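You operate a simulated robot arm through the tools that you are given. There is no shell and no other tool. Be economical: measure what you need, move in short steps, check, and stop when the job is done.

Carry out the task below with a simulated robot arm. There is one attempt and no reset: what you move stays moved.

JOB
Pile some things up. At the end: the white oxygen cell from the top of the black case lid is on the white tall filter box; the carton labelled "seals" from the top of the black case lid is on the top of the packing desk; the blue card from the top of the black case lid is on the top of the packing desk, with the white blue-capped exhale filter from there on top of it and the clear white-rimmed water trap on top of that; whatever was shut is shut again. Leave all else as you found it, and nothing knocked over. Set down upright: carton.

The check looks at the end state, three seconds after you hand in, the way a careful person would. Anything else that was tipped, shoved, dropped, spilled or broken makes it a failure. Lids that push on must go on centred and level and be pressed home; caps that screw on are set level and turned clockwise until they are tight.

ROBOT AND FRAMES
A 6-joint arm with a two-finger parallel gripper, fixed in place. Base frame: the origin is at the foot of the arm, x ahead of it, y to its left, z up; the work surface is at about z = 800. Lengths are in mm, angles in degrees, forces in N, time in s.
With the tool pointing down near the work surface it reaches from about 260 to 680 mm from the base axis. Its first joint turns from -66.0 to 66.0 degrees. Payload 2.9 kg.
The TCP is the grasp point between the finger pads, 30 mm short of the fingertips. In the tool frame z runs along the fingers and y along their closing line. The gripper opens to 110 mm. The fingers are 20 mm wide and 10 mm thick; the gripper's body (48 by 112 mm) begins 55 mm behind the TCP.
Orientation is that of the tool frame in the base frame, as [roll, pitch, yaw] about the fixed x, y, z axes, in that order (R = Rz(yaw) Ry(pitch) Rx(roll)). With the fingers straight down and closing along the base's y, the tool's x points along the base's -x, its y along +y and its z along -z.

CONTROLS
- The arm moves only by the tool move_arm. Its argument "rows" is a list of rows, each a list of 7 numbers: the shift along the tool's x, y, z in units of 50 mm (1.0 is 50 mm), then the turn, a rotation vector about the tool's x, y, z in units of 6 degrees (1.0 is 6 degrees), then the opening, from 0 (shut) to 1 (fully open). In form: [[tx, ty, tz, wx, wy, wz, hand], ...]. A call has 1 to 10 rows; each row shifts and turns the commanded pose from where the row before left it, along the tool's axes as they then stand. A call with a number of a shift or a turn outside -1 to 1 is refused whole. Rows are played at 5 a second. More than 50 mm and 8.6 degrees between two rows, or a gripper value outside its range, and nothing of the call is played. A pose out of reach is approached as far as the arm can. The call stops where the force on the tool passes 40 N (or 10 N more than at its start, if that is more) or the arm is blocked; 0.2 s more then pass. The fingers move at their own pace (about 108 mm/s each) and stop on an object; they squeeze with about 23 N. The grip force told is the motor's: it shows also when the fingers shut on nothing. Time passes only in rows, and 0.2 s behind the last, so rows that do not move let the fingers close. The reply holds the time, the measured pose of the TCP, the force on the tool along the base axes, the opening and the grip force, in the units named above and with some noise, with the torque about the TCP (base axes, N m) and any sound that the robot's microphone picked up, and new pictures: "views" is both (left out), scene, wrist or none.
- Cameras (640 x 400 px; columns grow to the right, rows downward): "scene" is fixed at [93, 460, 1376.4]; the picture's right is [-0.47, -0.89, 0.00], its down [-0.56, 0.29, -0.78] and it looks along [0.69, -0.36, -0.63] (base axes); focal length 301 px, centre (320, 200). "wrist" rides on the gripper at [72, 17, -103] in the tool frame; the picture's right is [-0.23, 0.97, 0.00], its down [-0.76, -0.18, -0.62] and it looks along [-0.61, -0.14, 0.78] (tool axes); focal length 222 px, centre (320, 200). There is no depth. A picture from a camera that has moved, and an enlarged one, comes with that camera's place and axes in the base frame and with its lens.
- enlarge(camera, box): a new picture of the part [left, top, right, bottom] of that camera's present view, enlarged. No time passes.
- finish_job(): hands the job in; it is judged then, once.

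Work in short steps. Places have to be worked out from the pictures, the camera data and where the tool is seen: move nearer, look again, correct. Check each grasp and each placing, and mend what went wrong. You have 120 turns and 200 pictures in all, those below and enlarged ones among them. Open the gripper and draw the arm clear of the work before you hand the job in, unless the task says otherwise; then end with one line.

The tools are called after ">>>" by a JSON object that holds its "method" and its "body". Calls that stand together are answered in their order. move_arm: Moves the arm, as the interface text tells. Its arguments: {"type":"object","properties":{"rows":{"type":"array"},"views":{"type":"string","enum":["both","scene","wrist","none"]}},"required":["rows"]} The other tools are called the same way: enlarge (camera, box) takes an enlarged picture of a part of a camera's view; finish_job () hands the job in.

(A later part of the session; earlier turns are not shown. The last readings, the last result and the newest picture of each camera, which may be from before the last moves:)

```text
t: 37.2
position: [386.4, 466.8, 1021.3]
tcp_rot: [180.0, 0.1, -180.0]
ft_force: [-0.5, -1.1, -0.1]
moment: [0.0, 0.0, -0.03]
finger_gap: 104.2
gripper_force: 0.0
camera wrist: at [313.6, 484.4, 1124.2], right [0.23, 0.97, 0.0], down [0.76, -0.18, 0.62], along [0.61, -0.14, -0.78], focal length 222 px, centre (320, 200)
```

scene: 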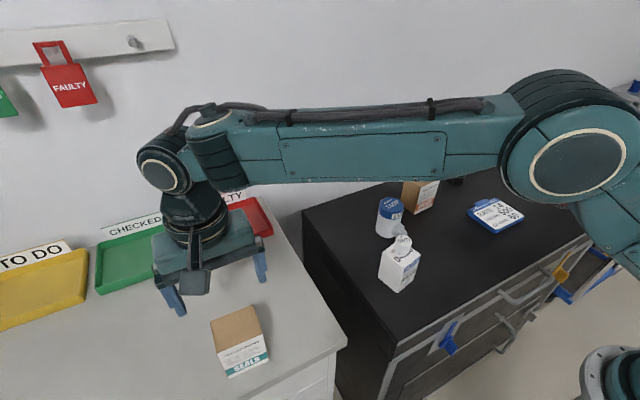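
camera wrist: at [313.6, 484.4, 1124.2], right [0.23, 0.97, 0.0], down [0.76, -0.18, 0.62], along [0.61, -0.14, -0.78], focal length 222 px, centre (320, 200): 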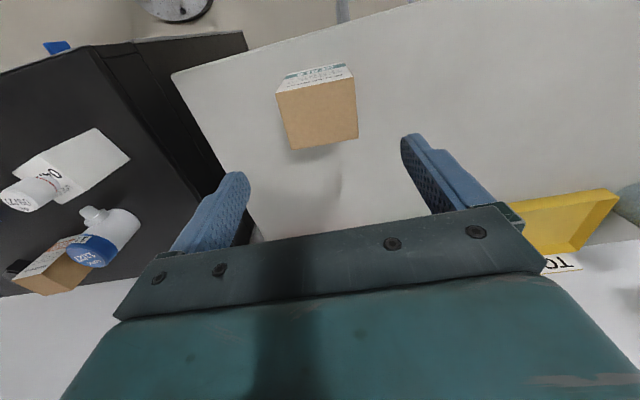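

The carton stands upright on the desk. Now I'll travel to the card at roughly (425,-250).

>>> {"method": "move_arm", "body": {"rows": [[0, -0.95, 0, 0, 0, 0, 1], [0, -0.98, 0, 0, 0, 0, 1], [0, -0.98, 0, 0, 0, 0, 1], [0, -0.98, 0, 0, 0, 0, 1], [0, -0.98, 0, 0, 0, 0, 1], [0, -0.98, 0, 0, 0, 0, 1], [0, -0.98, 0, 0, 0, 0, 1], [0, -0.98, 0, 0, 0, 0, 1], [0, -0.98, 0, 0, 0, 0, 1], [0, -0.98, 0, 0, 0, 0, 1]], "views": "none"}}

>>> {"method": "move_arm", "body": {"rows": [[-0.1, -0.95, 0, 0, 0, 0, 1], [-0.1, -0.95, 0, 0, 0, 0, 1], [-0.2, -0.95, 0, 0, 0, 0, 1], [-0.2, -0.95, 0, 0, 0, 0, 1], [0, -0.5, 0, 0, 0, 0, 1], [0, 0, 0, 0, 0, 0, 1]]}}

```text
t: 39.4
position: [385.6, -24.7, 1021.8]
tcp_rot: [-180.0, 0.0, -179.9]
ft_force: [0.4, -0.2, 1.2]
moment: [0.01, 0.0, -0.02]
finger_gap: 110.3
gripper_force: 0.0
```

```text
t: 40.8
position: [418.6, -239.0, 1019.9]
tcp_rot: [-180.0, 0.1, -180.0]
ft_force: [0.0, 0.0, 0.5]
moment: [-0.03, 0.0, -0.02]
finger_gap: 110.1
gripper_force: 0.0
camera wrist: at [345.0, -220.7, 1123.8], right [0.23, 0.97, 0.0], down [0.76, -0.18, 0.62], along [0.61, -0.14, -0.78], focal length 222 px, centre (320, 200)
```

scene: 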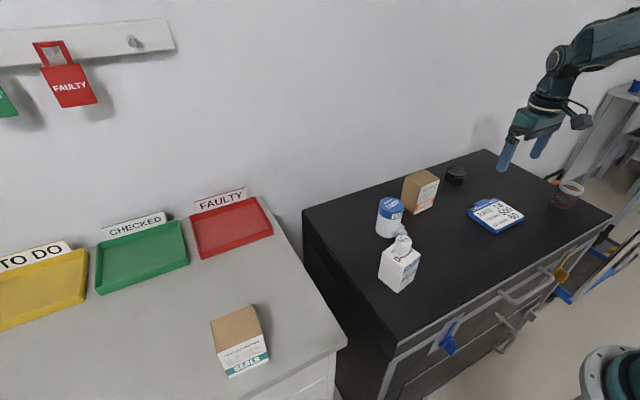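
wrist: 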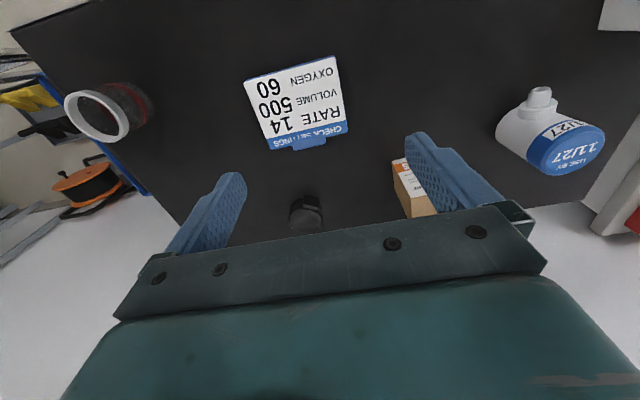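

>>> {"method": "enlarge", "body": {"camera": "wrist", "box": [230, 40, 360, 170]}}

>>> {"method": "enlarge", "body": {"camera": "scene", "box": [450, 170, 610, 250]}}

```text
3.08 times, centred on (295, 105) of wrist
camera zoom: at [345.0, -220.7, 1123.8], right [0.23, 0.97, 0.0], down [0.76, -0.18, 0.62], along [0.61, -0.14, -0.78], focal length 684 px, centre (397, 492)
```

zoom: 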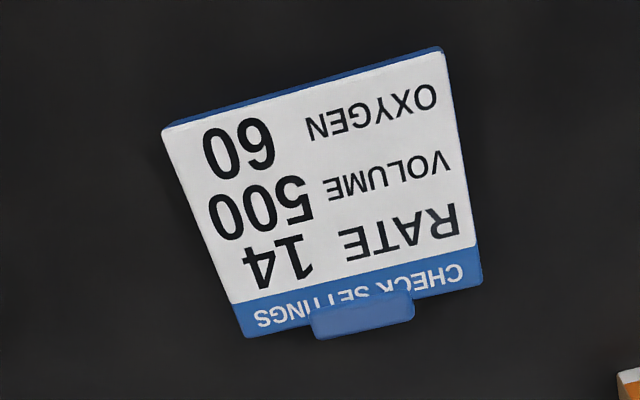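

```text
4.00 times, centred on (530, 210) of scene
camera zoom: at [93.1, 459.9, 1376.4], right [-0.47, -0.89, 0.0], down [-0.56, 0.29, -0.78], along [0.69, -0.36, -0.63], focal length 1206 px, centre (-520, 160)
```

zoom: 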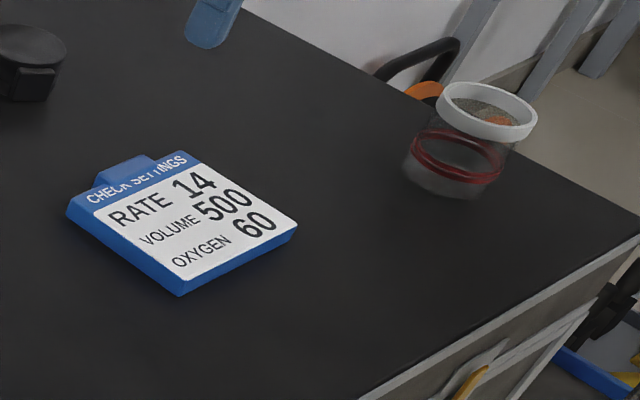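

The card is about 93 (x) × 117 (y) mm, so it must be gripped along x. I'll rotate the gripper 90° while lowering a bit.

>>> {"method": "move_arm", "body": {"rows": [[0, 0, 0.1, 0, 0, 1, 1], [0, 0, 0.1, 0, 0, 1, 1], [0, 0, 0.1, 0, 0, 1, 1], [0, 0, 0.1, 0, 0, 1, 1], [0, 0, 0.1, 0, 0, 1, 1], [0, 0, 0.1, 0, 0, 1, 1], [0, 0, 0.1, 0, 0, 1, 1], [0, 0, 0.1, 0, 0, 1, 1], [0, 0, 0.1, 0, 0, 1, 1], [0, 0, 0.1, 0, 0, 1, 1]], "views": "none"}}

>>> {"method": "move_arm", "body": {"rows": [[0, 0, 0.1, 0, 0, 1, 1], [0, 0, 0.1, 0, 0, 1, 1], [0, 0, 0.1, 0, 0, 1, 1], [0, 0, 0.1, 0, 0, 1, 1], [0, 0, 0.1, 0, 0, 1, 1], [-0.5, 0.2, 0, 0, 0, 0, 1], [0, 0, 0, 0, 0, 0, 1]]}}

```text
t: 43.0
position: [416.6, -238.7, 970.4]
tcp_rot: [-179.9, 0.0, 119.9]
ft_force: [0.3, 0.0, -0.8]
moment: [0.04, 0.01, 0.02]
finger_gap: 110.0
gripper_force: 0.0
```

```text
t: 44.6
position: [427.1, -263.6, 944.8]
tcp_rot: [179.9, 0.0, 90.0]
ft_force: [0.1, 0.1, -0.3]
moment: [0.0, 0.01, 0.01]
finger_gap: 109.9
gripper_force: 0.0
camera wrist: at [444.2, -190.1, 1049.3], right [0.97, -0.23, 0.0], down [-0.18, -0.76, 0.62], along [-0.14, -0.61, -0.78], focal length 222 px, centre (320, 200)
```

scene: 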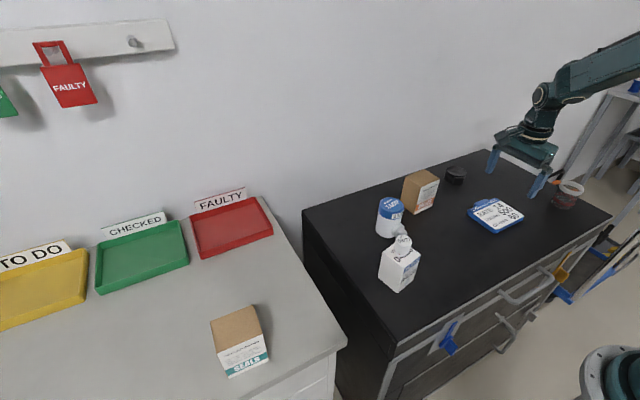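
wrist: 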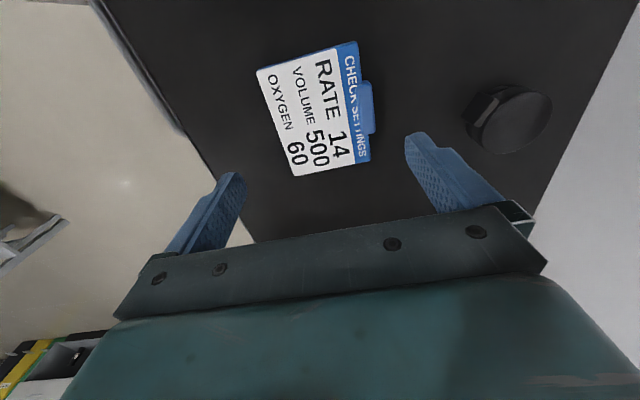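

I'll lower to z≈872 and centre over the card for precise measurement.

>>> {"method": "move_arm", "body": {"rows": [[-0.08, 0.14, 0.7, 0, 0, 0, 1], [0, 0, 0.75, 0, 0, 0, 1], [0, 0, 0, 0, 0, 0, 1]], "views": "none"}}

>>> {"method": "enlarge", "body": {"camera": "wrist", "box": [180, 50, 460, 225]}}

>>> {"method": "enlarge", "body": {"camera": "scene", "box": [450, 150, 570, 250]}}

```text
t: 45.4
position: [435.4, -268.6, 873.5]
tcp_rot: [179.9, 0.1, 89.9]
ft_force: [0.6, -0.1, 0.5]
moment: [0.03, 0.01, -0.03]
finger_gap: 110.1
gripper_force: 0.0
```

```text
2.29 times, centred on (320, 138) of wrist
camera zoom: at [451.3, -194.1, 976.5], right [0.97, -0.23, 0.0], down [-0.18, -0.76, 0.62], along [-0.14, -0.61, -0.78], focal length 508 px, centre (320, 343)
```

zoom: 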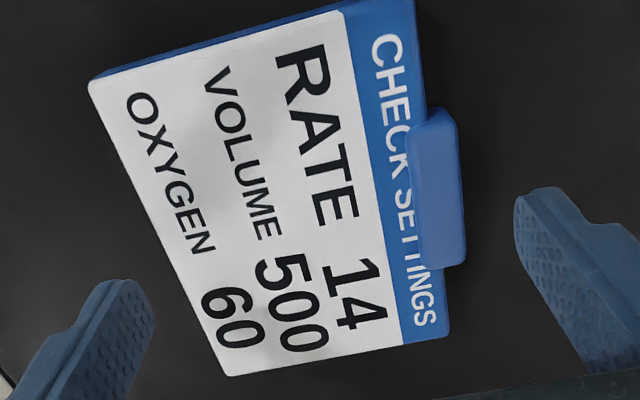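

```text
4.00 times, centred on (510, 200) of scene
camera zoom: at [93.1, 460.0, 1376.4], right [-0.47, -0.89, 0.0], down [-0.56, 0.29, -0.78], along [0.69, -0.36, -0.63], focal length 1206 px, centre (-440, 200)
```

zoom: 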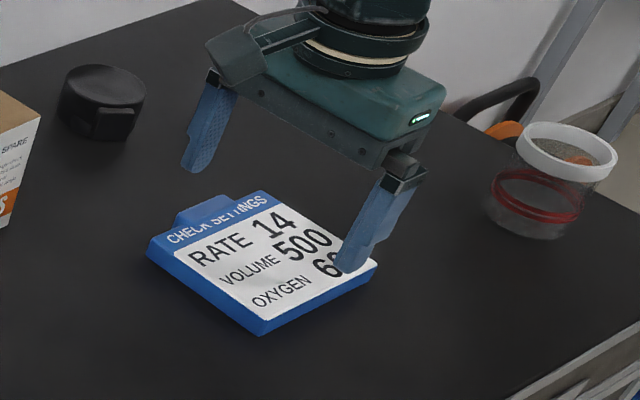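

Card body: x 379–474, y -332…-212. The raised tab reaches x≈482 at mid-edge, so the total width is ~103 mm and the jaws just fit around it. I'll lower to just above the card and verify.

>>> {"method": "move_arm", "body": {"rows": [[-0.05, -0.1, 0.3, 0, 0, 0, 1], [0, 0, 0.22, 0, 0, 0, 1], [0, 0, 0, 0, 0, 0, 1]], "views": "none"}}

>>> {"method": "enlarge", "body": {"camera": "wrist", "box": [180, 80, 460, 255]}}

>>> {"method": "enlarge", "body": {"camera": "scene", "box": [460, 170, 560, 250]}}

```text
t: 46.2
position: [429.6, -269.8, 848.3]
tcp_rot: [180.0, 0.0, 90.0]
ft_force: [0.6, -1.2, -0.1]
moment: [-0.03, -0.01, -0.01]
finger_gap: 110.0
gripper_force: 0.0
```

```text
2.29 times, centred on (320, 168) of wrist
camera zoom: at [446.0, -195.8, 950.6], right [0.97, -0.23, 0.0], down [-0.18, -0.76, 0.62], along [-0.14, -0.61, -0.78], focal length 508 px, centre (320, 274)
```

zoom: 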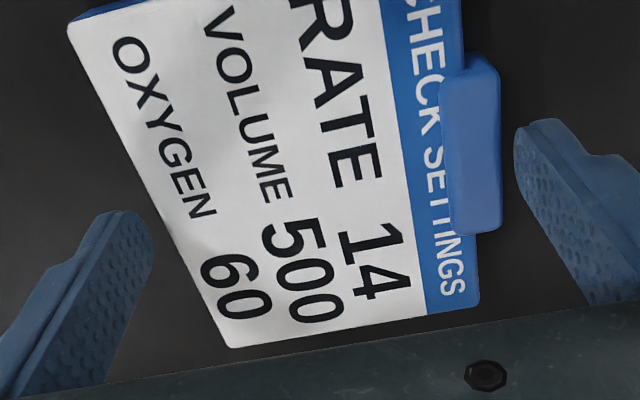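

```text
5.00 times, centred on (510, 210) of scene
camera zoom: at [93.0, 460.0, 1376.4], right [-0.47, -0.89, 0.0], down [-0.56, 0.29, -0.78], along [0.69, -0.36, -0.63], focal length 1507 px, centre (-630, 150)
```

zoom: 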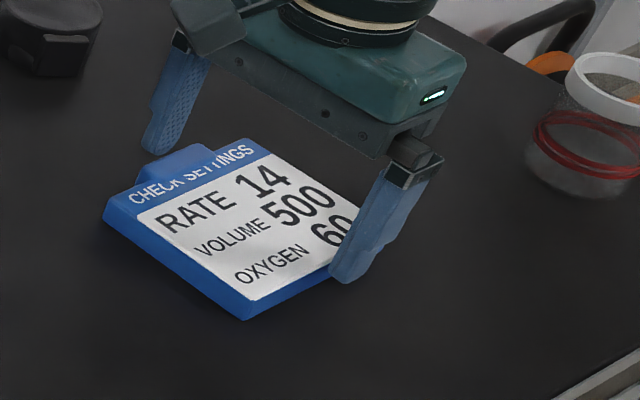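

Clearances are about 2–3 mm each side. I'll nudge 0.6 mm and creep down around the card.

>>> {"method": "move_arm", "body": {"rows": [[-0.02, -0.012, 0.06, 0, 0, 0, 1], [0, 0, 0.06, 0, 0, 0, 1], [0, 0, 0.06, 0, 0, 0, 1], [0, 0, 0.06, 0, 0, 0, 1], [0, 0, 0.05, 0, 0, 0, 1], [0, 0, 0, 0, 0, 0, 1]], "views": "scene"}}

>>> {"method": "enlarge", "body": {"camera": "wrist", "box": [180, 80, 460, 255]}}

```text
t: 47.6
position: [427.2, -271.4, 832.6]
tcp_rot: [-180.0, -0.1, 90.0]
ft_force: [0.3, -0.4, 0.5]
moment: [-0.02, 0.0, 0.0]
finger_gap: 110.3
gripper_force: 0.1
```

scene: 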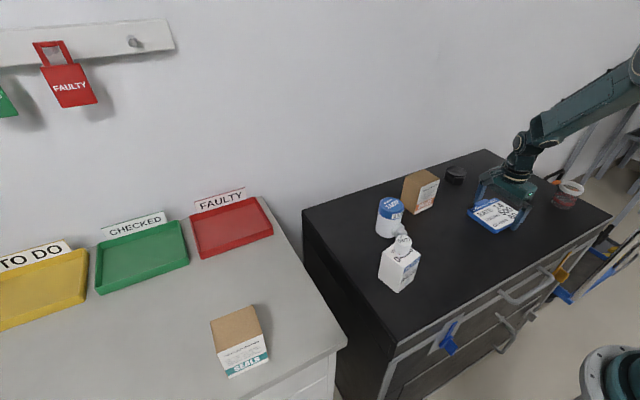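

```text
2.29 times, centred on (320, 168) of wrist
camera zoom: at [445.1, -196.7, 936.2], right [0.97, -0.23, 0.0], down [-0.18, -0.76, 0.62], along [-0.14, -0.61, -0.78], focal length 508 px, centre (320, 274)
```

zoom: 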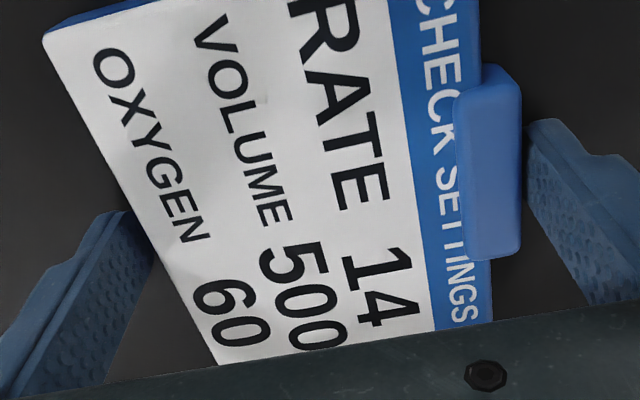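

The jaws straddle the card without contact. Closing on it.

>>> {"method": "move_arm", "body": {"rows": [[0, 0, 0, 0, 0, 0, 0.9], [0, 0, 0, 0, 0, 0, 0.8], [0, 0, 0, 0, 0, 0, 0.5], [0, 0, 0, 0, 0, 0, 0], [0, 0, -0.06, 0, 0, 0, 0], [0, 0, -0.06, 0, 0, 0, 0], [0, 0, -0.1, 0, 0, 0, 0], [0, 0, -0.1, 0, 0, 0, 0]]}}

>>> {"method": "enlarge", "body": {"camera": "scene", "box": [460, 160, 560, 240]}}

```text
t: 49.4
position: [428.8, -270.7, 849.3]
tcp_rot: [179.9, -0.1, 90.0]
ft_force: [-0.1, 0.6, -0.3]
moment: [-0.01, 0.02, 0.01]
finger_gap: 102.4
gripper_force: 22.8
camera wrist: at [445.0, -196.7, 952.0], right [0.97, -0.23, 0.0], down [-0.18, -0.76, 0.62], along [-0.14, -0.61, -0.78], focal length 222 px, centre (320, 200)
```

scene: 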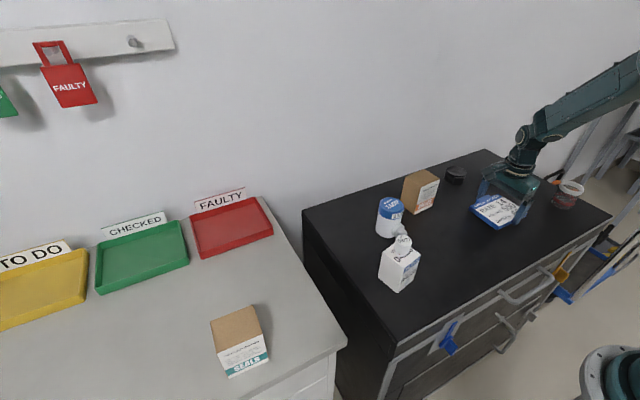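
wrist: 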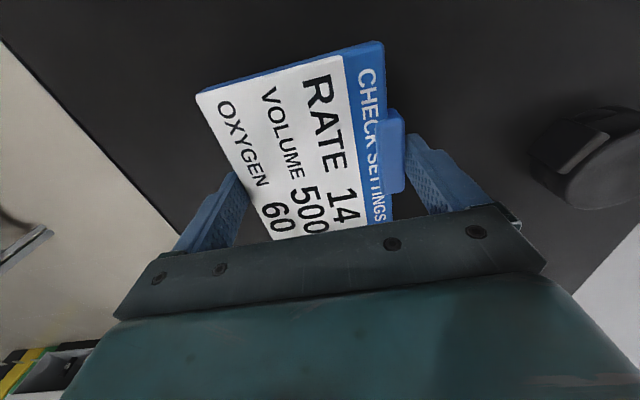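

```text
5.00 times, centred on (510, 200) of scene
camera zoom: at [93.1, 460.0, 1376.4], right [-0.47, -0.89, 0.0], down [-0.56, 0.29, -0.78], along [0.69, -0.36, -0.63], focal length 1507 px, centre (-630, 200)
```

zoom: 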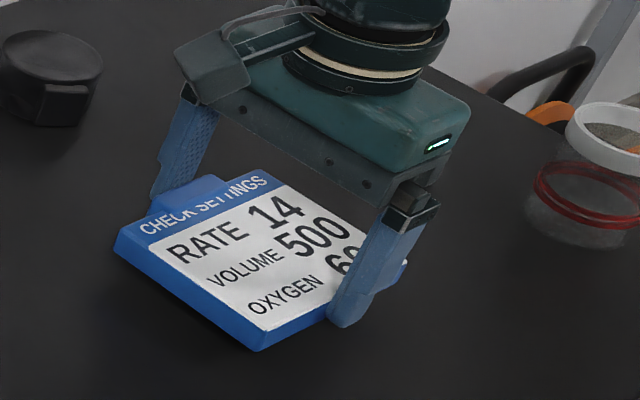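

The card is lifted and level. Raising it gently to clear height.

>>> {"method": "move_arm", "body": {"rows": [[0, 0, -0.15, 0, 0, 0, 0], [0, 0, -0.25, 0, 0, 0, 0], [0, 0, -0.35, 0, 0, 0, 0], [0, 0, -0.4, 0, 0, 0, 0], [0, 0, -0.4, 0, 0, 0, 0], [0, 0, -0.4, 0, 0, 0, 0], [0, 0, -0.4, 0, 0, 0, 0], [0, 0, -0.4, 0, 0, 0, 0], [0, 0, -0.3, 0, 0, 0, 0], [0, 0, -0.15, 0, 0, 0, 0]], "views": "none"}}

>>> {"method": "move_arm", "body": {"rows": [[0.2, 0.02, 0, 0, 0, 0, 0], [0.4, 0.03, 0, 0, 0, 0, 0], [0.6, 0.05, 0, 0, 0, 0, 0], [0.65, 0.05, 0, 0, 0, 0, 0], [0.65, 0.05, 0, 0, 0, 0, 0], [0.65, 0.05, 0, 0, 0, 0, 0], [0.65, 0.05, 0, 0, 0, 0, 0], [0.65, 0.05, 0, 0, 0, 0, 0], [0.65, 0.05, 0, 0, 0, 0, 0], [0.65, 0.05, 0, 0, 0, 0, 0]]}}

```text
t: 51.6
position: [427.7, -269.5, 1009.1]
tcp_rot: [-180.0, 0.1, 90.0]
ft_force: [1.2, 0.1, -0.8]
moment: [-0.02, 0.01, 0.03]
finger_gap: 102.3
gripper_force: 22.8
```

```text
t: 53.8
position: [450.5, 16.1, 1009.2]
tcp_rot: [180.0, 0.0, 90.0]
ft_force: [-0.1, 0.2, -0.7]
moment: [-0.02, -0.02, 0.02]
finger_gap: 102.2
gripper_force: 23.1
camera wrist: at [466.9, 91.1, 1112.0], right [0.97, -0.23, 0.0], down [-0.18, -0.76, 0.62], along [-0.14, -0.61, -0.78], focal length 222 px, centre (320, 200)
```

scene: 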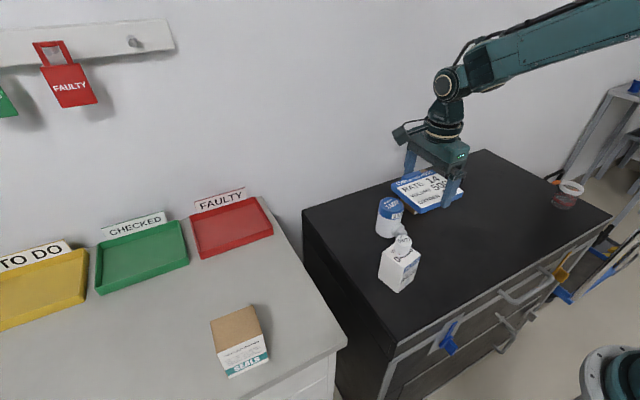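
wrist: 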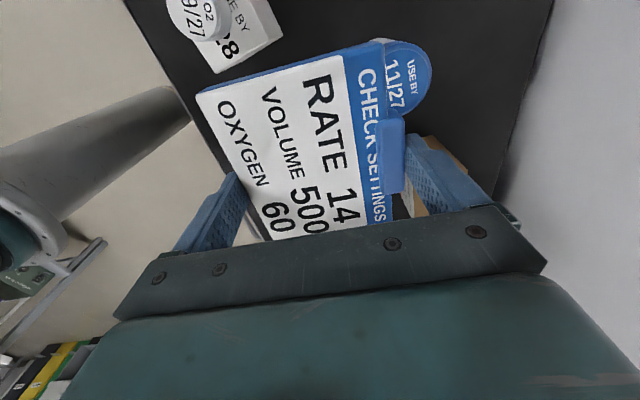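

Held level. Carrying on to (480,360) over the desk.

>>> {"method": "move_arm", "body": {"rows": [[0.4, 0.06, 0, 0, 0, 0, 0], [0.7, 0.06, 0, 0, 0, 0, 0], [0.85, 0.06, 0, 0, 0, 0, 0], [0.9, 0.06, 0, 0, 0, 0, 0], [0.9, 0.06, 0, 0, 0, 0, 0], [0.9, 0.06, 0, 0, 0, 0, 0], [0.85, 0.06, 0, 0, 0, 0, 0], [0.7, 0.06, 0, 0, 0, 0, 0], [0.48, 0.06, 0, 0, 0, 0, 0], [0.2, 0.06, 0, 0, 0, 0, 0]], "views": "none"}}

>>> {"method": "move_arm", "body": {"rows": [[0, 0, 0.3, 0, 0, 0, 0], [0, 0, 0.5, 0, 0, 0, 0], [0, 0, 0.6, 0, 0, 0, 0], [0, 0, 0.6, 0, 0, 0, 0], [0, 0, 0.5, 0, 0, 0, 0], [0, 0, 0.4, 0, 0, 0, 0], [0, 0, 0.3, 0, 0, 0, 0], [0, 0, 0.15, 0, 0, 0, 0], [0, 0, 0, 0, 0, 0, 0]]}}

```text
t: 56.0
position: [480.6, 361.6, 1008.2]
tcp_rot: [-180.0, 0.0, 89.9]
ft_force: [-0.7, 0.1, -0.7]
moment: [0.03, -0.01, -0.03]
finger_gap: 102.0
gripper_force: 22.4
```

```text
t: 58.0
position: [481.0, 361.2, 840.6]
tcp_rot: [-179.8, 0.1, 90.1]
ft_force: [-0.6, 1.0, -1.0]
moment: [0.0, 0.0, -0.02]
finger_gap: 102.1
gripper_force: 23.5
camera wrist: at [497.7, 434.4, 944.4], right [0.97, -0.23, 0.0], down [-0.18, -0.76, 0.62], along [-0.14, -0.61, -0.78], focal length 222 px, centre (320, 200)
```

scene: 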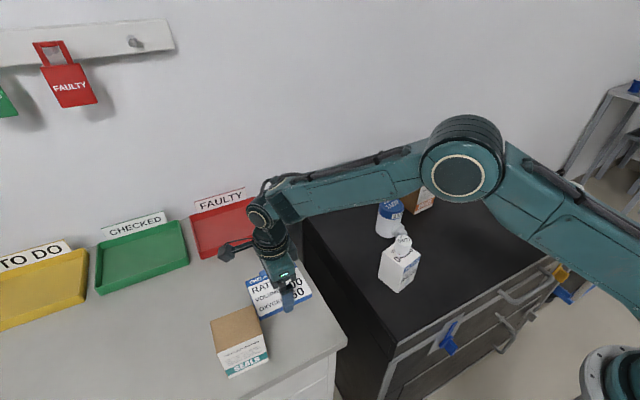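
wrist: 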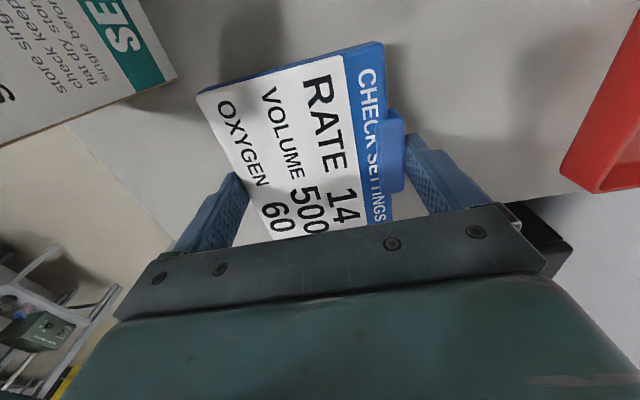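

Creeping down to the desk.

>>> {"method": "move_arm", "body": {"rows": [[0, 0, 0.06, 0, 0, 0, 0], [0, 0, 0.04, 0, 0, 0, 0], [0, 0, 0.02, 0, 0, 0, 0], [0, 0, 0, 0, 0, 0, 0]], "views": "none"}}

```text
t: 59.0
position: [480.1, 359.3, 834.6]
tcp_rot: [179.9, 0.0, 90.0]
ft_force: [-0.2, -0.3, -0.4]
moment: [0.02, -0.04, 0.02]
finger_gap: 102.5
gripper_force: 22.9
```

>>> {"method": "move_arm", "body": {"rows": [[0, 0, 0.02, 0, 0, 0, 0], [0, 0, 0.02, 0, 0, 0, 0], [0, 0, 0, 0, 0, 0, 0]], "views": "none"}}

```text
t: 59.8
position: [480.3, 360.0, 833.3]
tcp_rot: [179.9, 0.0, 89.9]
ft_force: [0.0, 0.3, -0.9]
moment: [0.03, 0.01, -0.01]
finger_gap: 102.3
gripper_force: 23.2
```

>>> {"method": "move_arm", "body": {"rows": [[0, 0, 0.02, 0, 0, 0, 0], [0, 0, 0.02, 0, 0, 0, 0], [0, 0, 0, 0, 0, 0, 0]], "views": "none"}}

```text
t: 60.6
position: [481.1, 360.8, 831.8]
tcp_rot: [179.9, -0.3, 90.0]
ft_force: [-3.7, -3.2, 14.7]
moment: [-0.33, 0.58, 0.05]
finger_gap: 102.4
gripper_force: 23.2
```

Seated at 14.7 N. I'll open and rise.

>>> {"method": "move_arm", "body": {"rows": [[0, 0, 0, 0, 0, 0, 1], [0, 0, 0, 0, 0, 0, 1], [0, 0, -0.1, 0, 0, 0, 1], [0, 0, -0.3, 0, 0, 0, 1], [0, 0, -0.7, 0, 0, 0, 1], [0, 0, -0.9, 0, 0, 0, 1], [0, 0, -0.9, 0, 0, 0, 1], [0, 0, -0.7, 0, 0, 0, 1]]}}

```text
t: 62.4
position: [479.6, 361.2, 1012.2]
tcp_rot: [180.0, -0.1, 90.0]
ft_force: [1.0, -0.7, -0.3]
moment: [-0.01, 0.0, 0.0]
finger_gap: 109.7
gripper_force: 0.1
camera wrist: at [497.1, 435.0, 1114.9], right [0.97, -0.23, 0.0], down [-0.18, -0.76, 0.62], along [-0.14, -0.61, -0.78], focal length 222 px, centre (320, 200)
```

scene: 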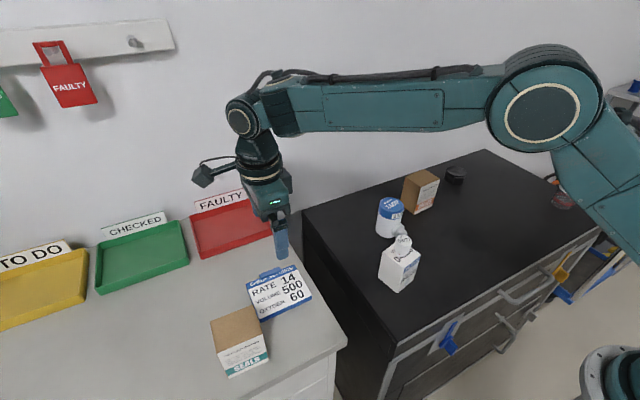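
wrist: 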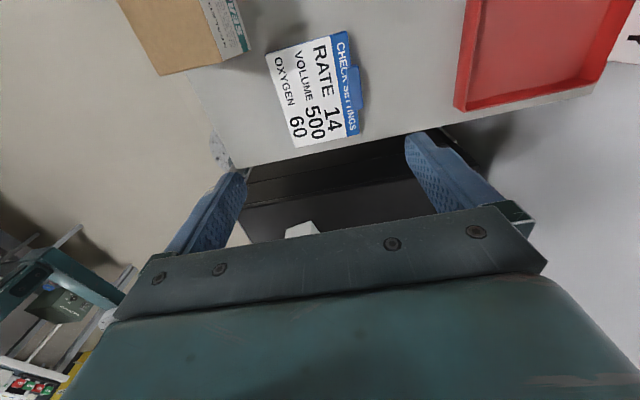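

The card's flat, centre about (477,360). Now the filter: moving above it for measurement.

>>> {"method": "move_arm", "body": {"rows": [[-0.9, 0.15, 0, 0, 0, 0, 1], [-0.9, 0.15, 0, 0, 0, 0, 1], [-0.9, 0.15, 0, 0, 0, 0, 1], [-0.9, 0.15, 0, 0, 0, 0, 1], [-0.9, 0.15, 0, 0, 0, 0, 1], [-0.9, 0.15, 0, 0, 0, 0, 1], [-0.8, 0.1, 0, 0, 0, 0, 1], [0, 0, 0, 0, 0, 0, 1]]}}

>>> {"method": "enlarge", "body": {"camera": "scene", "box": [360, 180, 440, 250]}}

```text
t: 64.2
position: [530.4, 49.9, 1012.7]
tcp_rot: [-180.0, 0.0, 89.9]
ft_force: [0.1, 0.2, -0.4]
moment: [0.01, 0.02, -0.02]
finger_gap: 110.2
gripper_force: 0.0
camera wrist: at [547.4, 124.4, 1115.5], right [0.97, -0.23, 0.0], down [-0.18, -0.76, 0.62], along [-0.14, -0.61, -0.78], focal length 222 px, centre (320, 200)
```

scene: 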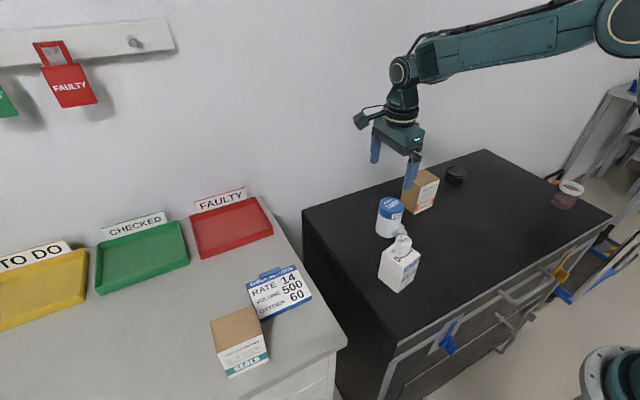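
wrist: 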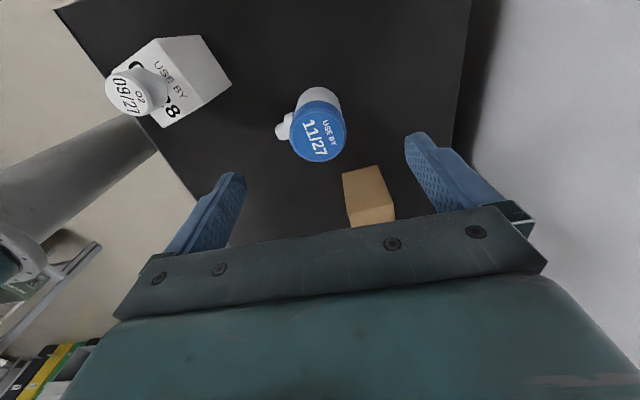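

```text
5.71 times, centred on (400, 215) of scene
camera zoom: at [93.1, 459.9, 1376.4], right [-0.47, -0.89, 0.0], down [-0.56, 0.29, -0.78], along [0.69, -0.36, -0.63], focal length 1722 px, centre (-137, 114)
```

zoom: 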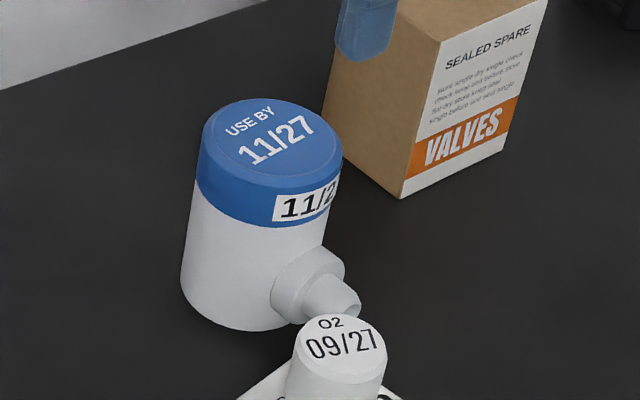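

>>> {"method": "enlarge", "body": {"camera": "wrist", "box": [250, 70, 430, 240]}}

```text
2.35 times, centred on (340, 155) of wrist
camera zoom: at [547.4, 124.4, 1115.5], right [0.97, -0.23, 0.0], down [-0.18, -0.76, 0.62], along [-0.14, -0.61, -0.78], focal length 523 px, centre (273, 306)
```

zoom: 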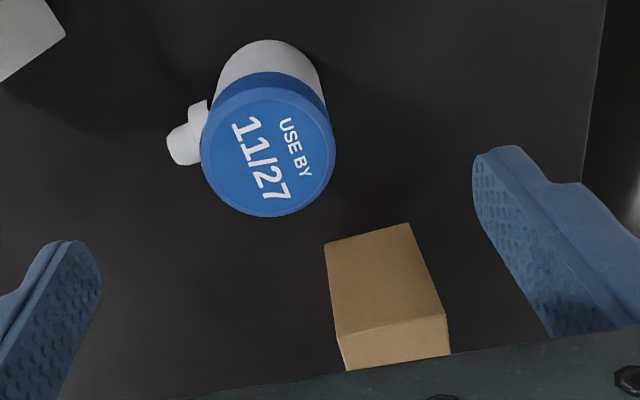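

Filter centre ≈ (524,34), top ≈ 891, Ø60, with its port toward -x. The valves carton is close on the -y/+x side, so I'll use yaw ≈168° and a modest opening.

>>> {"method": "move_arm", "body": {"rows": [[0, 0, 0, 0, 0, -1, 0.7], [0, 0, 0, 0, 0, -1, 0.7], [0, 0, 0, 0, 0, -1, 0.7], [0, 0, 0, 0, 0, -1, 0.7], [0, 0, 0, 0, 0, -1, 0.7], [0, 0, 0, 0, 0, -1, 0.7], [0, 0, 0, 0, 0, -1, 0.7], [0, 0, 0, 0, 0, -1, 0.7], [0, 0, 0, 0, 0, -1, 0.7], [0, 0, 0, 0, 0, -1, 0.7]], "views": "none"}}

>>> {"method": "move_arm", "body": {"rows": [[0, 0, 0, 0, 0, -1, 0.7], [0, 0, 0, 0, 0, -1, 0.7], [0, 0, 0, 0, 0, -1, 0.7], [0.05, -0.34, 0.6, 0, 0, 0, 0.7], [0, 0, 0, 0, 0, 0, 0.7]]}}

```text
t: 66.4
position: [530.8, 50.4, 1010.4]
tcp_rot: [180.0, -0.1, 150.1]
ft_force: [0.5, 0.0, 0.2]
moment: [0.01, -0.03, -0.01]
finger_gap: 77.0
gripper_force: 0.0
```

```text
t: 67.6
position: [524.6, 35.1, 980.5]
tcp_rot: [-180.0, 0.0, 168.1]
ft_force: [1.0, 0.2, -0.9]
moment: [-0.02, 0.0, 0.01]
finger_gap: 76.8
gripper_force: 0.1
camera wrist: at [457.4, 67.6, 1084.0], right [0.42, 0.91, 0.0], down [0.71, -0.33, 0.62], along [0.56, -0.26, -0.78], focal length 222 px, centre (320, 200)
```

scene: 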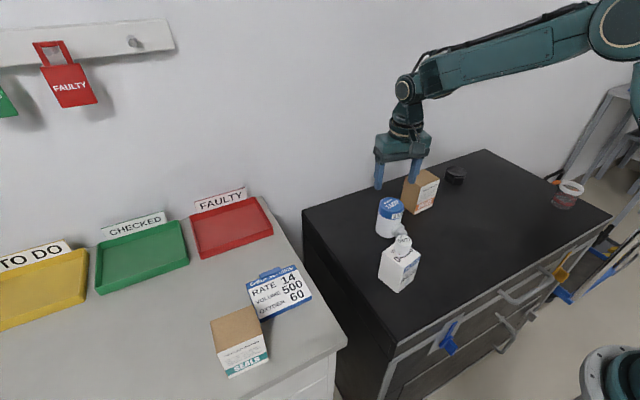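
wrist: 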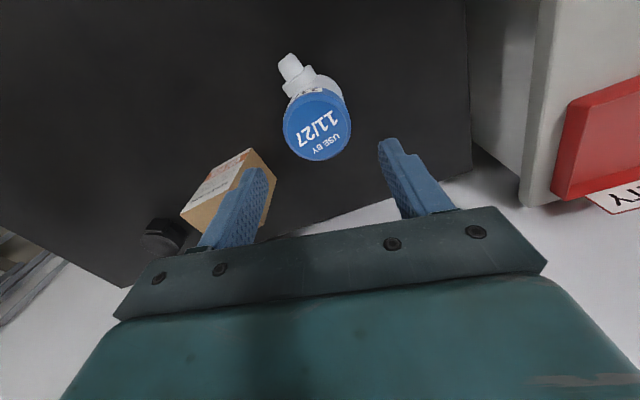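

Estimates differ by a few mm, so I'll descend to z≈935 (tips just above the cap) and re-measure.

>>> {"method": "move_arm", "body": {"rows": [[0.05, 0, 0.45, 0, 0, 0, 0.75], [0, 0, 0.45, 0, 0, 0, 0.75], [0, 0, 0, 0, 0, 0, 0.75]]}}

>>> {"method": "enlarge", "body": {"camera": "wrist", "box": [200, 60, 460, 240]}}

>>> {"method": "enlarge", "body": {"camera": "scene", "box": [360, 150, 460, 250]}}

```text
t: 68.4
position: [522.8, 34.1, 935.2]
tcp_rot: [180.0, 0.0, 167.9]
ft_force: [0.5, -1.1, -0.3]
moment: [0.02, 0.03, 0.03]
finger_gap: 82.4
gripper_force: 0.0
camera wrist: at [455.4, 67.9, 1038.9], right [0.42, 0.91, 0.0], down [0.71, -0.33, 0.62], along [0.56, -0.26, -0.78], focal length 222 px, centre (320, 200)
```

scene: 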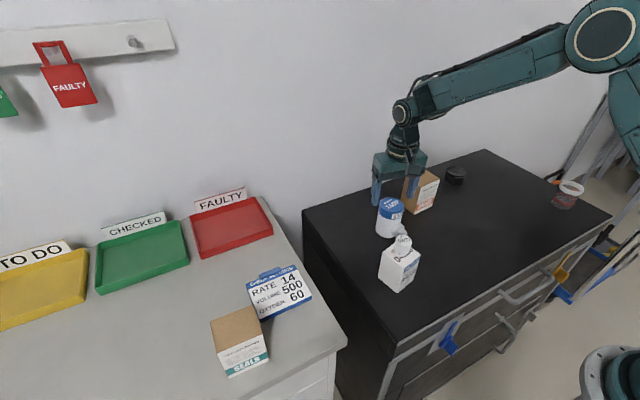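
wrist: 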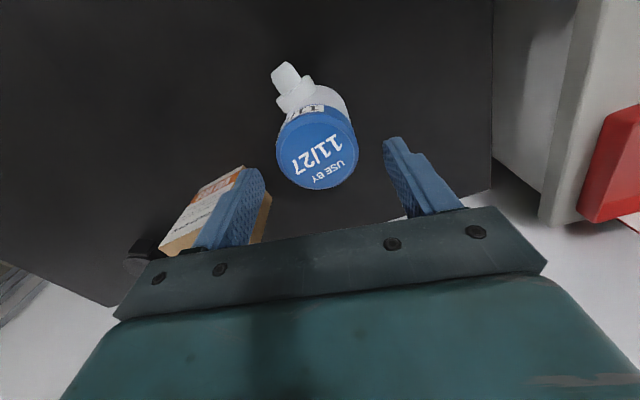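

```text
2.22 times, centred on (330, 150) of wrist
camera zoom: at [455.4, 67.9, 1038.9], right [0.42, 0.91, 0.0], down [0.71, -0.33, 0.62], along [0.56, -0.26, -0.78], focal length 494 px, centre (298, 311)
```

zoom: 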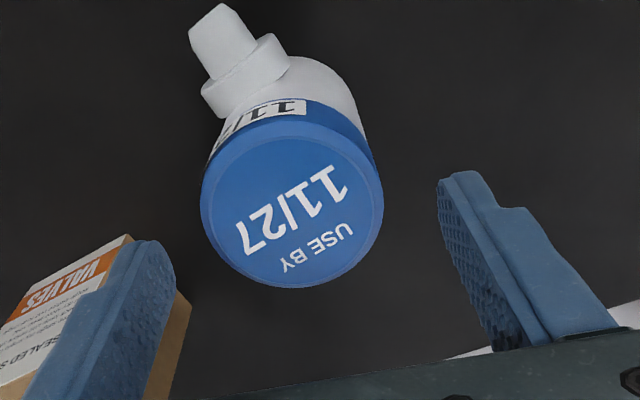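

```text
4.00 times, centred on (410, 200) of scene
camera zoom: at [93.0, 460.0, 1376.4], right [-0.47, -0.89, 0.0], down [-0.56, 0.29, -0.78], along [0.69, -0.36, -0.63], focal length 1206 px, centre (-40, 200)
```

zoom: 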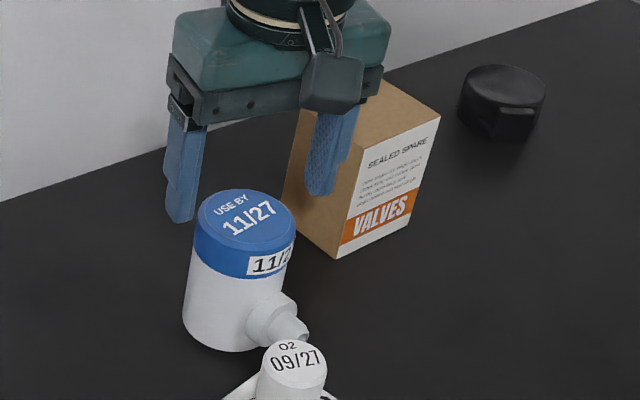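

Centre is (521.4,35); the jaws clear the valves carton by ~15 mm. I'll descend to z≈856 and close.

>>> {"method": "move_arm", "body": {"rows": [[0.03, 0.02, 0.5, 0, 0, 0, 0.75], [0, 0, 0.5, 0, 0, 0, 0.75], [0, 0, 0.4, 0, 0, 0, 0.75], [0, 0, 0.17, 0, 0, 0, 0.75], [0, 0, 0, 0, 0, 0, 0.75]]}}

```text
t: 69.6
position: [521.7, 36.5, 856.6]
tcp_rot: [179.9, 0.0, 167.9]
ft_force: [-0.7, -0.2, -0.2]
moment: [0.0, 0.03, 0.04]
finger_gap: 82.5
gripper_force: 0.1
camera wrist: at [453.8, 69.8, 960.8], right [0.42, 0.91, 0.0], down [0.71, -0.33, 0.62], along [0.56, -0.26, -0.78], focal length 222 px, centre (320, 200)
```

scene: 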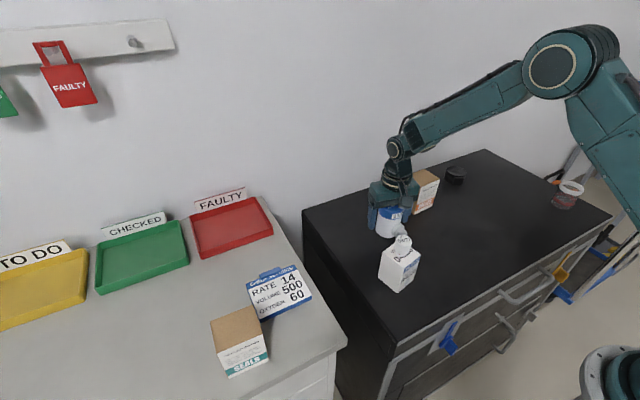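
wrist: 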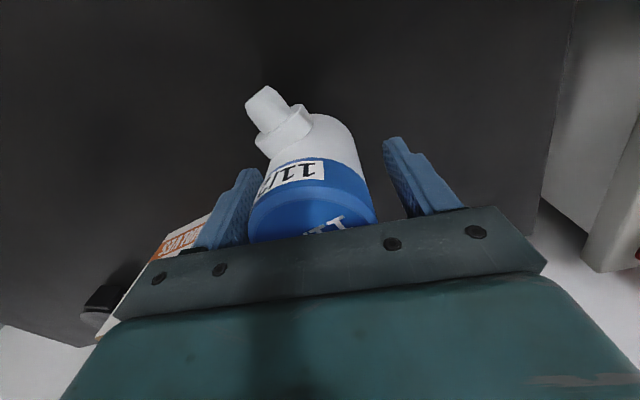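

Straddled. I'll close gently, then lift slowly.

>>> {"method": "move_arm", "body": {"rows": [[0, 0, 0, 0, 0, 0, 0.6], [0, 0, 0, 0, 0, 0, 0.5], [0, 0, 0, 0, 0, 0, 0.2], [0, 0, 0, 0, 0, 0, 0], [0, 0, -0.06, 0, 0, 0, 0], [0, 0, -0.06, 0, 0, 0, 0], [0, 0, -0.1, 0, 0, 0, 0], [0, 0, -0.1, 0, 0, 0, 0]]}}

>>> {"method": "enlarge", "body": {"camera": "scene", "box": [360, 150, 460, 250]}}

```text
t: 71.4
position: [521.4, 36.4, 874.1]
tcp_rot: [-179.9, 0.0, 167.9]
ft_force: [0.1, 0.1, -0.8]
moment: [0.01, -0.01, 0.02]
finger_gap: 59.2
gripper_force: 23.8
camera wrist: at [453.5, 69.6, 977.3], right [0.42, 0.91, 0.0], down [0.71, -0.33, 0.62], along [0.56, -0.26, -0.78], focal length 222 px, centre (320, 200)
```

scene: 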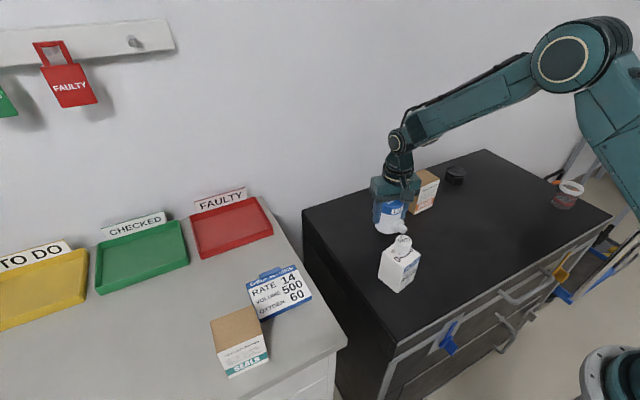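
wrist: 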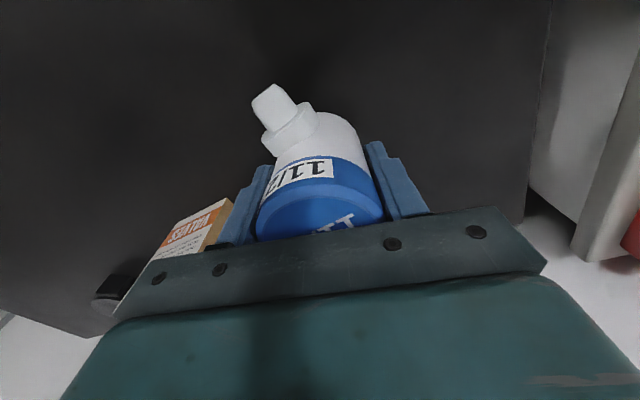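

```text
4.00 times, centred on (410, 200) of scene
camera zoom: at [93.1, 460.0, 1376.4], right [-0.47, -0.89, 0.0], down [-0.56, 0.29, -0.78], along [0.69, -0.36, -0.63], focal length 1206 px, centre (-40, 200)
```

zoom: 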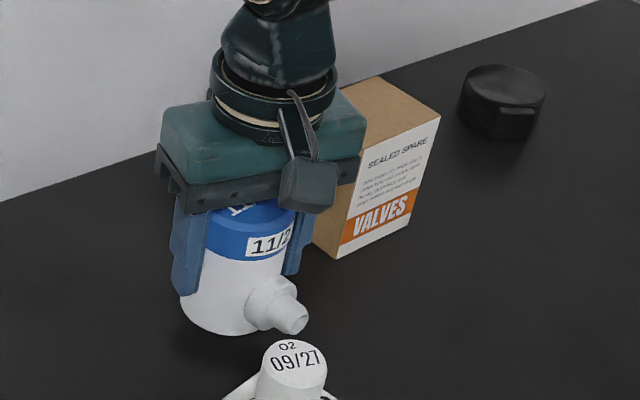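

The filter is held (59 mm) and lifting cleanly. Raise, then carry to above the card.

>>> {"method": "move_arm", "body": {"rows": [[0, 0, -0.15, 0, 0, 0, 0], [0, 0, -0.3, 0, 0, 0, 0], [0, 0, -0.4, 0, 0, 0, 0], [0, 0, -0.4, 0, 0, 0, 0], [0, 0, -0.4, 0, 0, 0, 0], [0, 0, -0.3, 0, 0, 0, 0], [0, 0, -0.15, 0, 0, 0, 0]], "views": "none"}}

>>> {"method": "move_arm", "body": {"rows": [[0.1, 0.26, 0, 0, 0, 0, 0], [0.2, 0.53, 0, 0, 0, 0, 0], [0.27, 0.72, 0, 0, 0, 0, 0], [0.3, 0.8, 0, 0, 0, 0, 0], [0.3, 0.8, 0, 0, 0, 0, 0], [0.3, 0.8, 0, 0, 0, 0, 0], [0.3, 0.8, 0, 0, 0, 0, 0], [0.27, 0.72, 0, 0, 0, 0, 0], [0.19, 0.5, 0, 0, 0, 0, 0], [0.076, 0.204, 0, 0, 0, 0, 0]]}}

```text
t: 73.0
position: [519.9, 36.3, 978.6]
tcp_rot: [179.9, 0.0, 168.1]
ft_force: [-0.1, 0.2, -0.8]
moment: [-0.02, 0.01, 0.0]
finger_gap: 59.2
gripper_force: 22.8
```

```text
t: 75.2
position: [471.2, 361.5, 979.5]
tcp_rot: [179.9, 0.0, 168.0]
ft_force: [1.3, -0.3, -0.8]
moment: [0.0, 0.02, -0.01]
finger_gap: 59.1
gripper_force: 23.2
camera wrist: at [404.6, 394.2, 1082.3], right [0.42, 0.91, 0.0], down [0.71, -0.33, 0.62], along [0.56, -0.26, -0.78], focal length 222 px, centre (320, 200)
```

scene: 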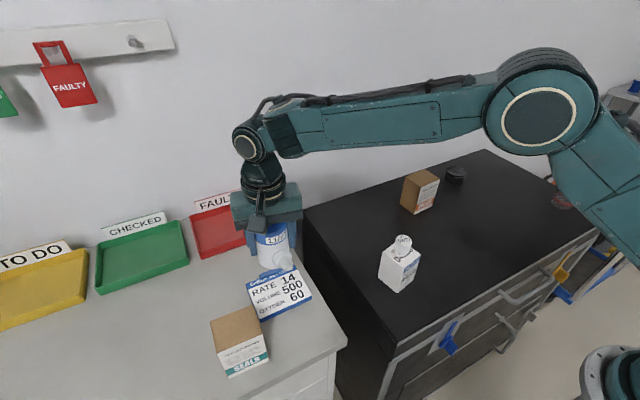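
wrist: 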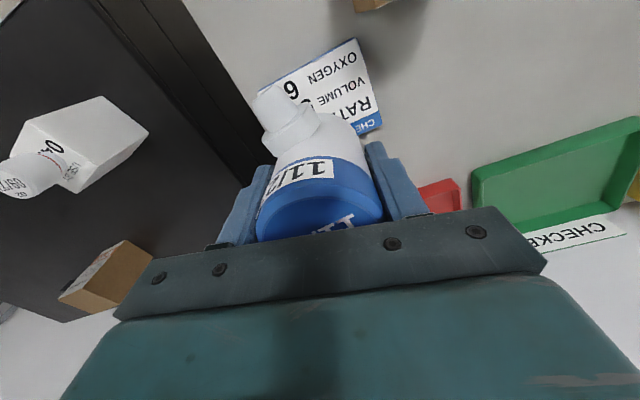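

Over the card. Lowering to about 10 mm above it.

>>> {"method": "move_arm", "body": {"rows": [[0, 0, 0.3, 0, 0, 0, 0], [0, 0, 0.5, 0, 0, 0, 0], [0, 0, 0.5, 0, 0, 0, 0], [0, 0, 0.4, 0, 0, 0, 0], [0, 0, 0.2, 0, 0, 0, 0], [0, 0, 0.08, 0, 0, 0, 0], [0, 0, 0, 0, 0, 0, 0]]}}

>>> {"method": "enlarge", "body": {"camera": "scene", "box": [200, 210, 340, 350]}}

```text
t: 76.8
position: [470.2, 361.1, 880.6]
tcp_rot: [-179.9, 0.1, 168.0]
ft_force: [0.0, -0.6, -1.0]
moment: [-0.01, 0.03, -0.01]
finger_gap: 59.1
gripper_force: 22.7
camera wrist: at [404.4, 394.0, 983.6], right [0.42, 0.91, 0.0], down [0.71, -0.33, 0.62], along [0.56, -0.26, -0.78], focal length 222 px, centre (320, 200)
```

scene: 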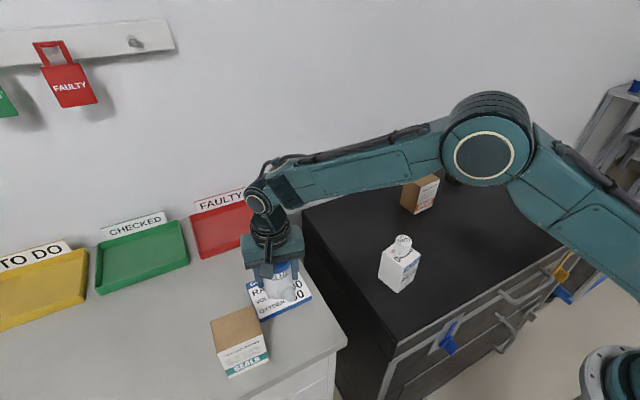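
wrist: 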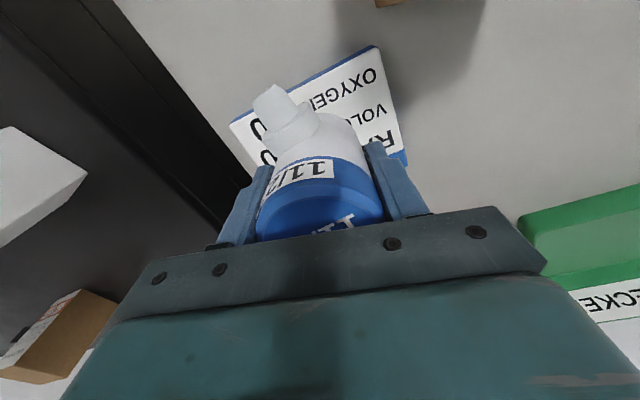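

```text
2.86 times, centred on (270, 280) of scene
camera zoom: at [93.1, 460.0, 1376.4], right [-0.47, -0.89, 0.0], down [-0.56, 0.29, -0.78], along [0.69, -0.36, -0.63], focal length 861 px, centre (463, -29)
```

zoom: 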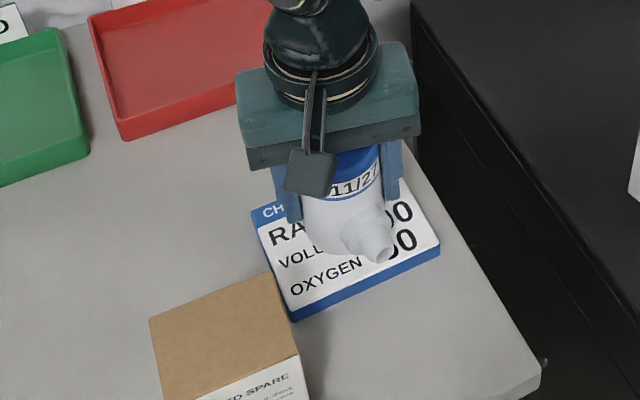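

Well placed over the card. Creeping down.

>>> {"method": "move_arm", "body": {"rows": [[0, 0, 0.06, 0, 0, 0, 0], [0, 0, 0.06, 0, 0, 0, 0], [0, 0, 0.04, 0, 0, 0, 0], [0, 0, 0, 0, 0, 0, 0]], "views": "none"}}

```text
t: 77.8
position: [473.2, 360.1, 874.9]
tcp_rot: [179.9, 0.1, 168.0]
ft_force: [-1.9, -3.0, 22.8]
moment: [-0.42, -0.05, 0.08]
finger_gap: 59.4
gripper_force: 23.0
```

Contact came at z≈875, a bit earlier than expected. I'll check visually that it's sitting flat on the card and not on the tab.

>>> {"method": "enlarge", "body": {"camera": "scene", "box": [230, 240, 330, 340]}}

>>> {"method": "enlarge", "body": {"camera": "wrist", "box": [200, 30, 440, 230]}}

```text
4.00 times, centred on (280, 290) of scene
camera zoom: at [92.7, 459.7, 1376.5], right [-0.47, -0.89, 0.0], down [-0.56, 0.29, -0.78], along [0.69, -0.36, -0.63], focal length 1206 px, centre (480, -160)
```

zoom: 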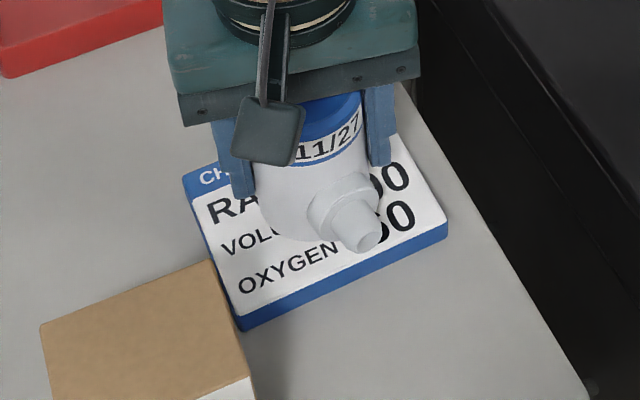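

```text
2.00 times, centred on (320, 130) of wrist
camera zoom: at [405.0, 393.8, 977.1], right [0.42, 0.91, 0.0], down [0.71, -0.33, 0.62], along [0.57, -0.26, -0.78], focal length 444 px, centre (320, 340)
```

zoom: 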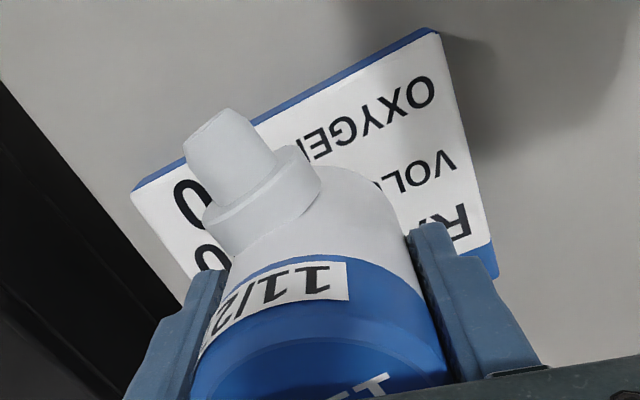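

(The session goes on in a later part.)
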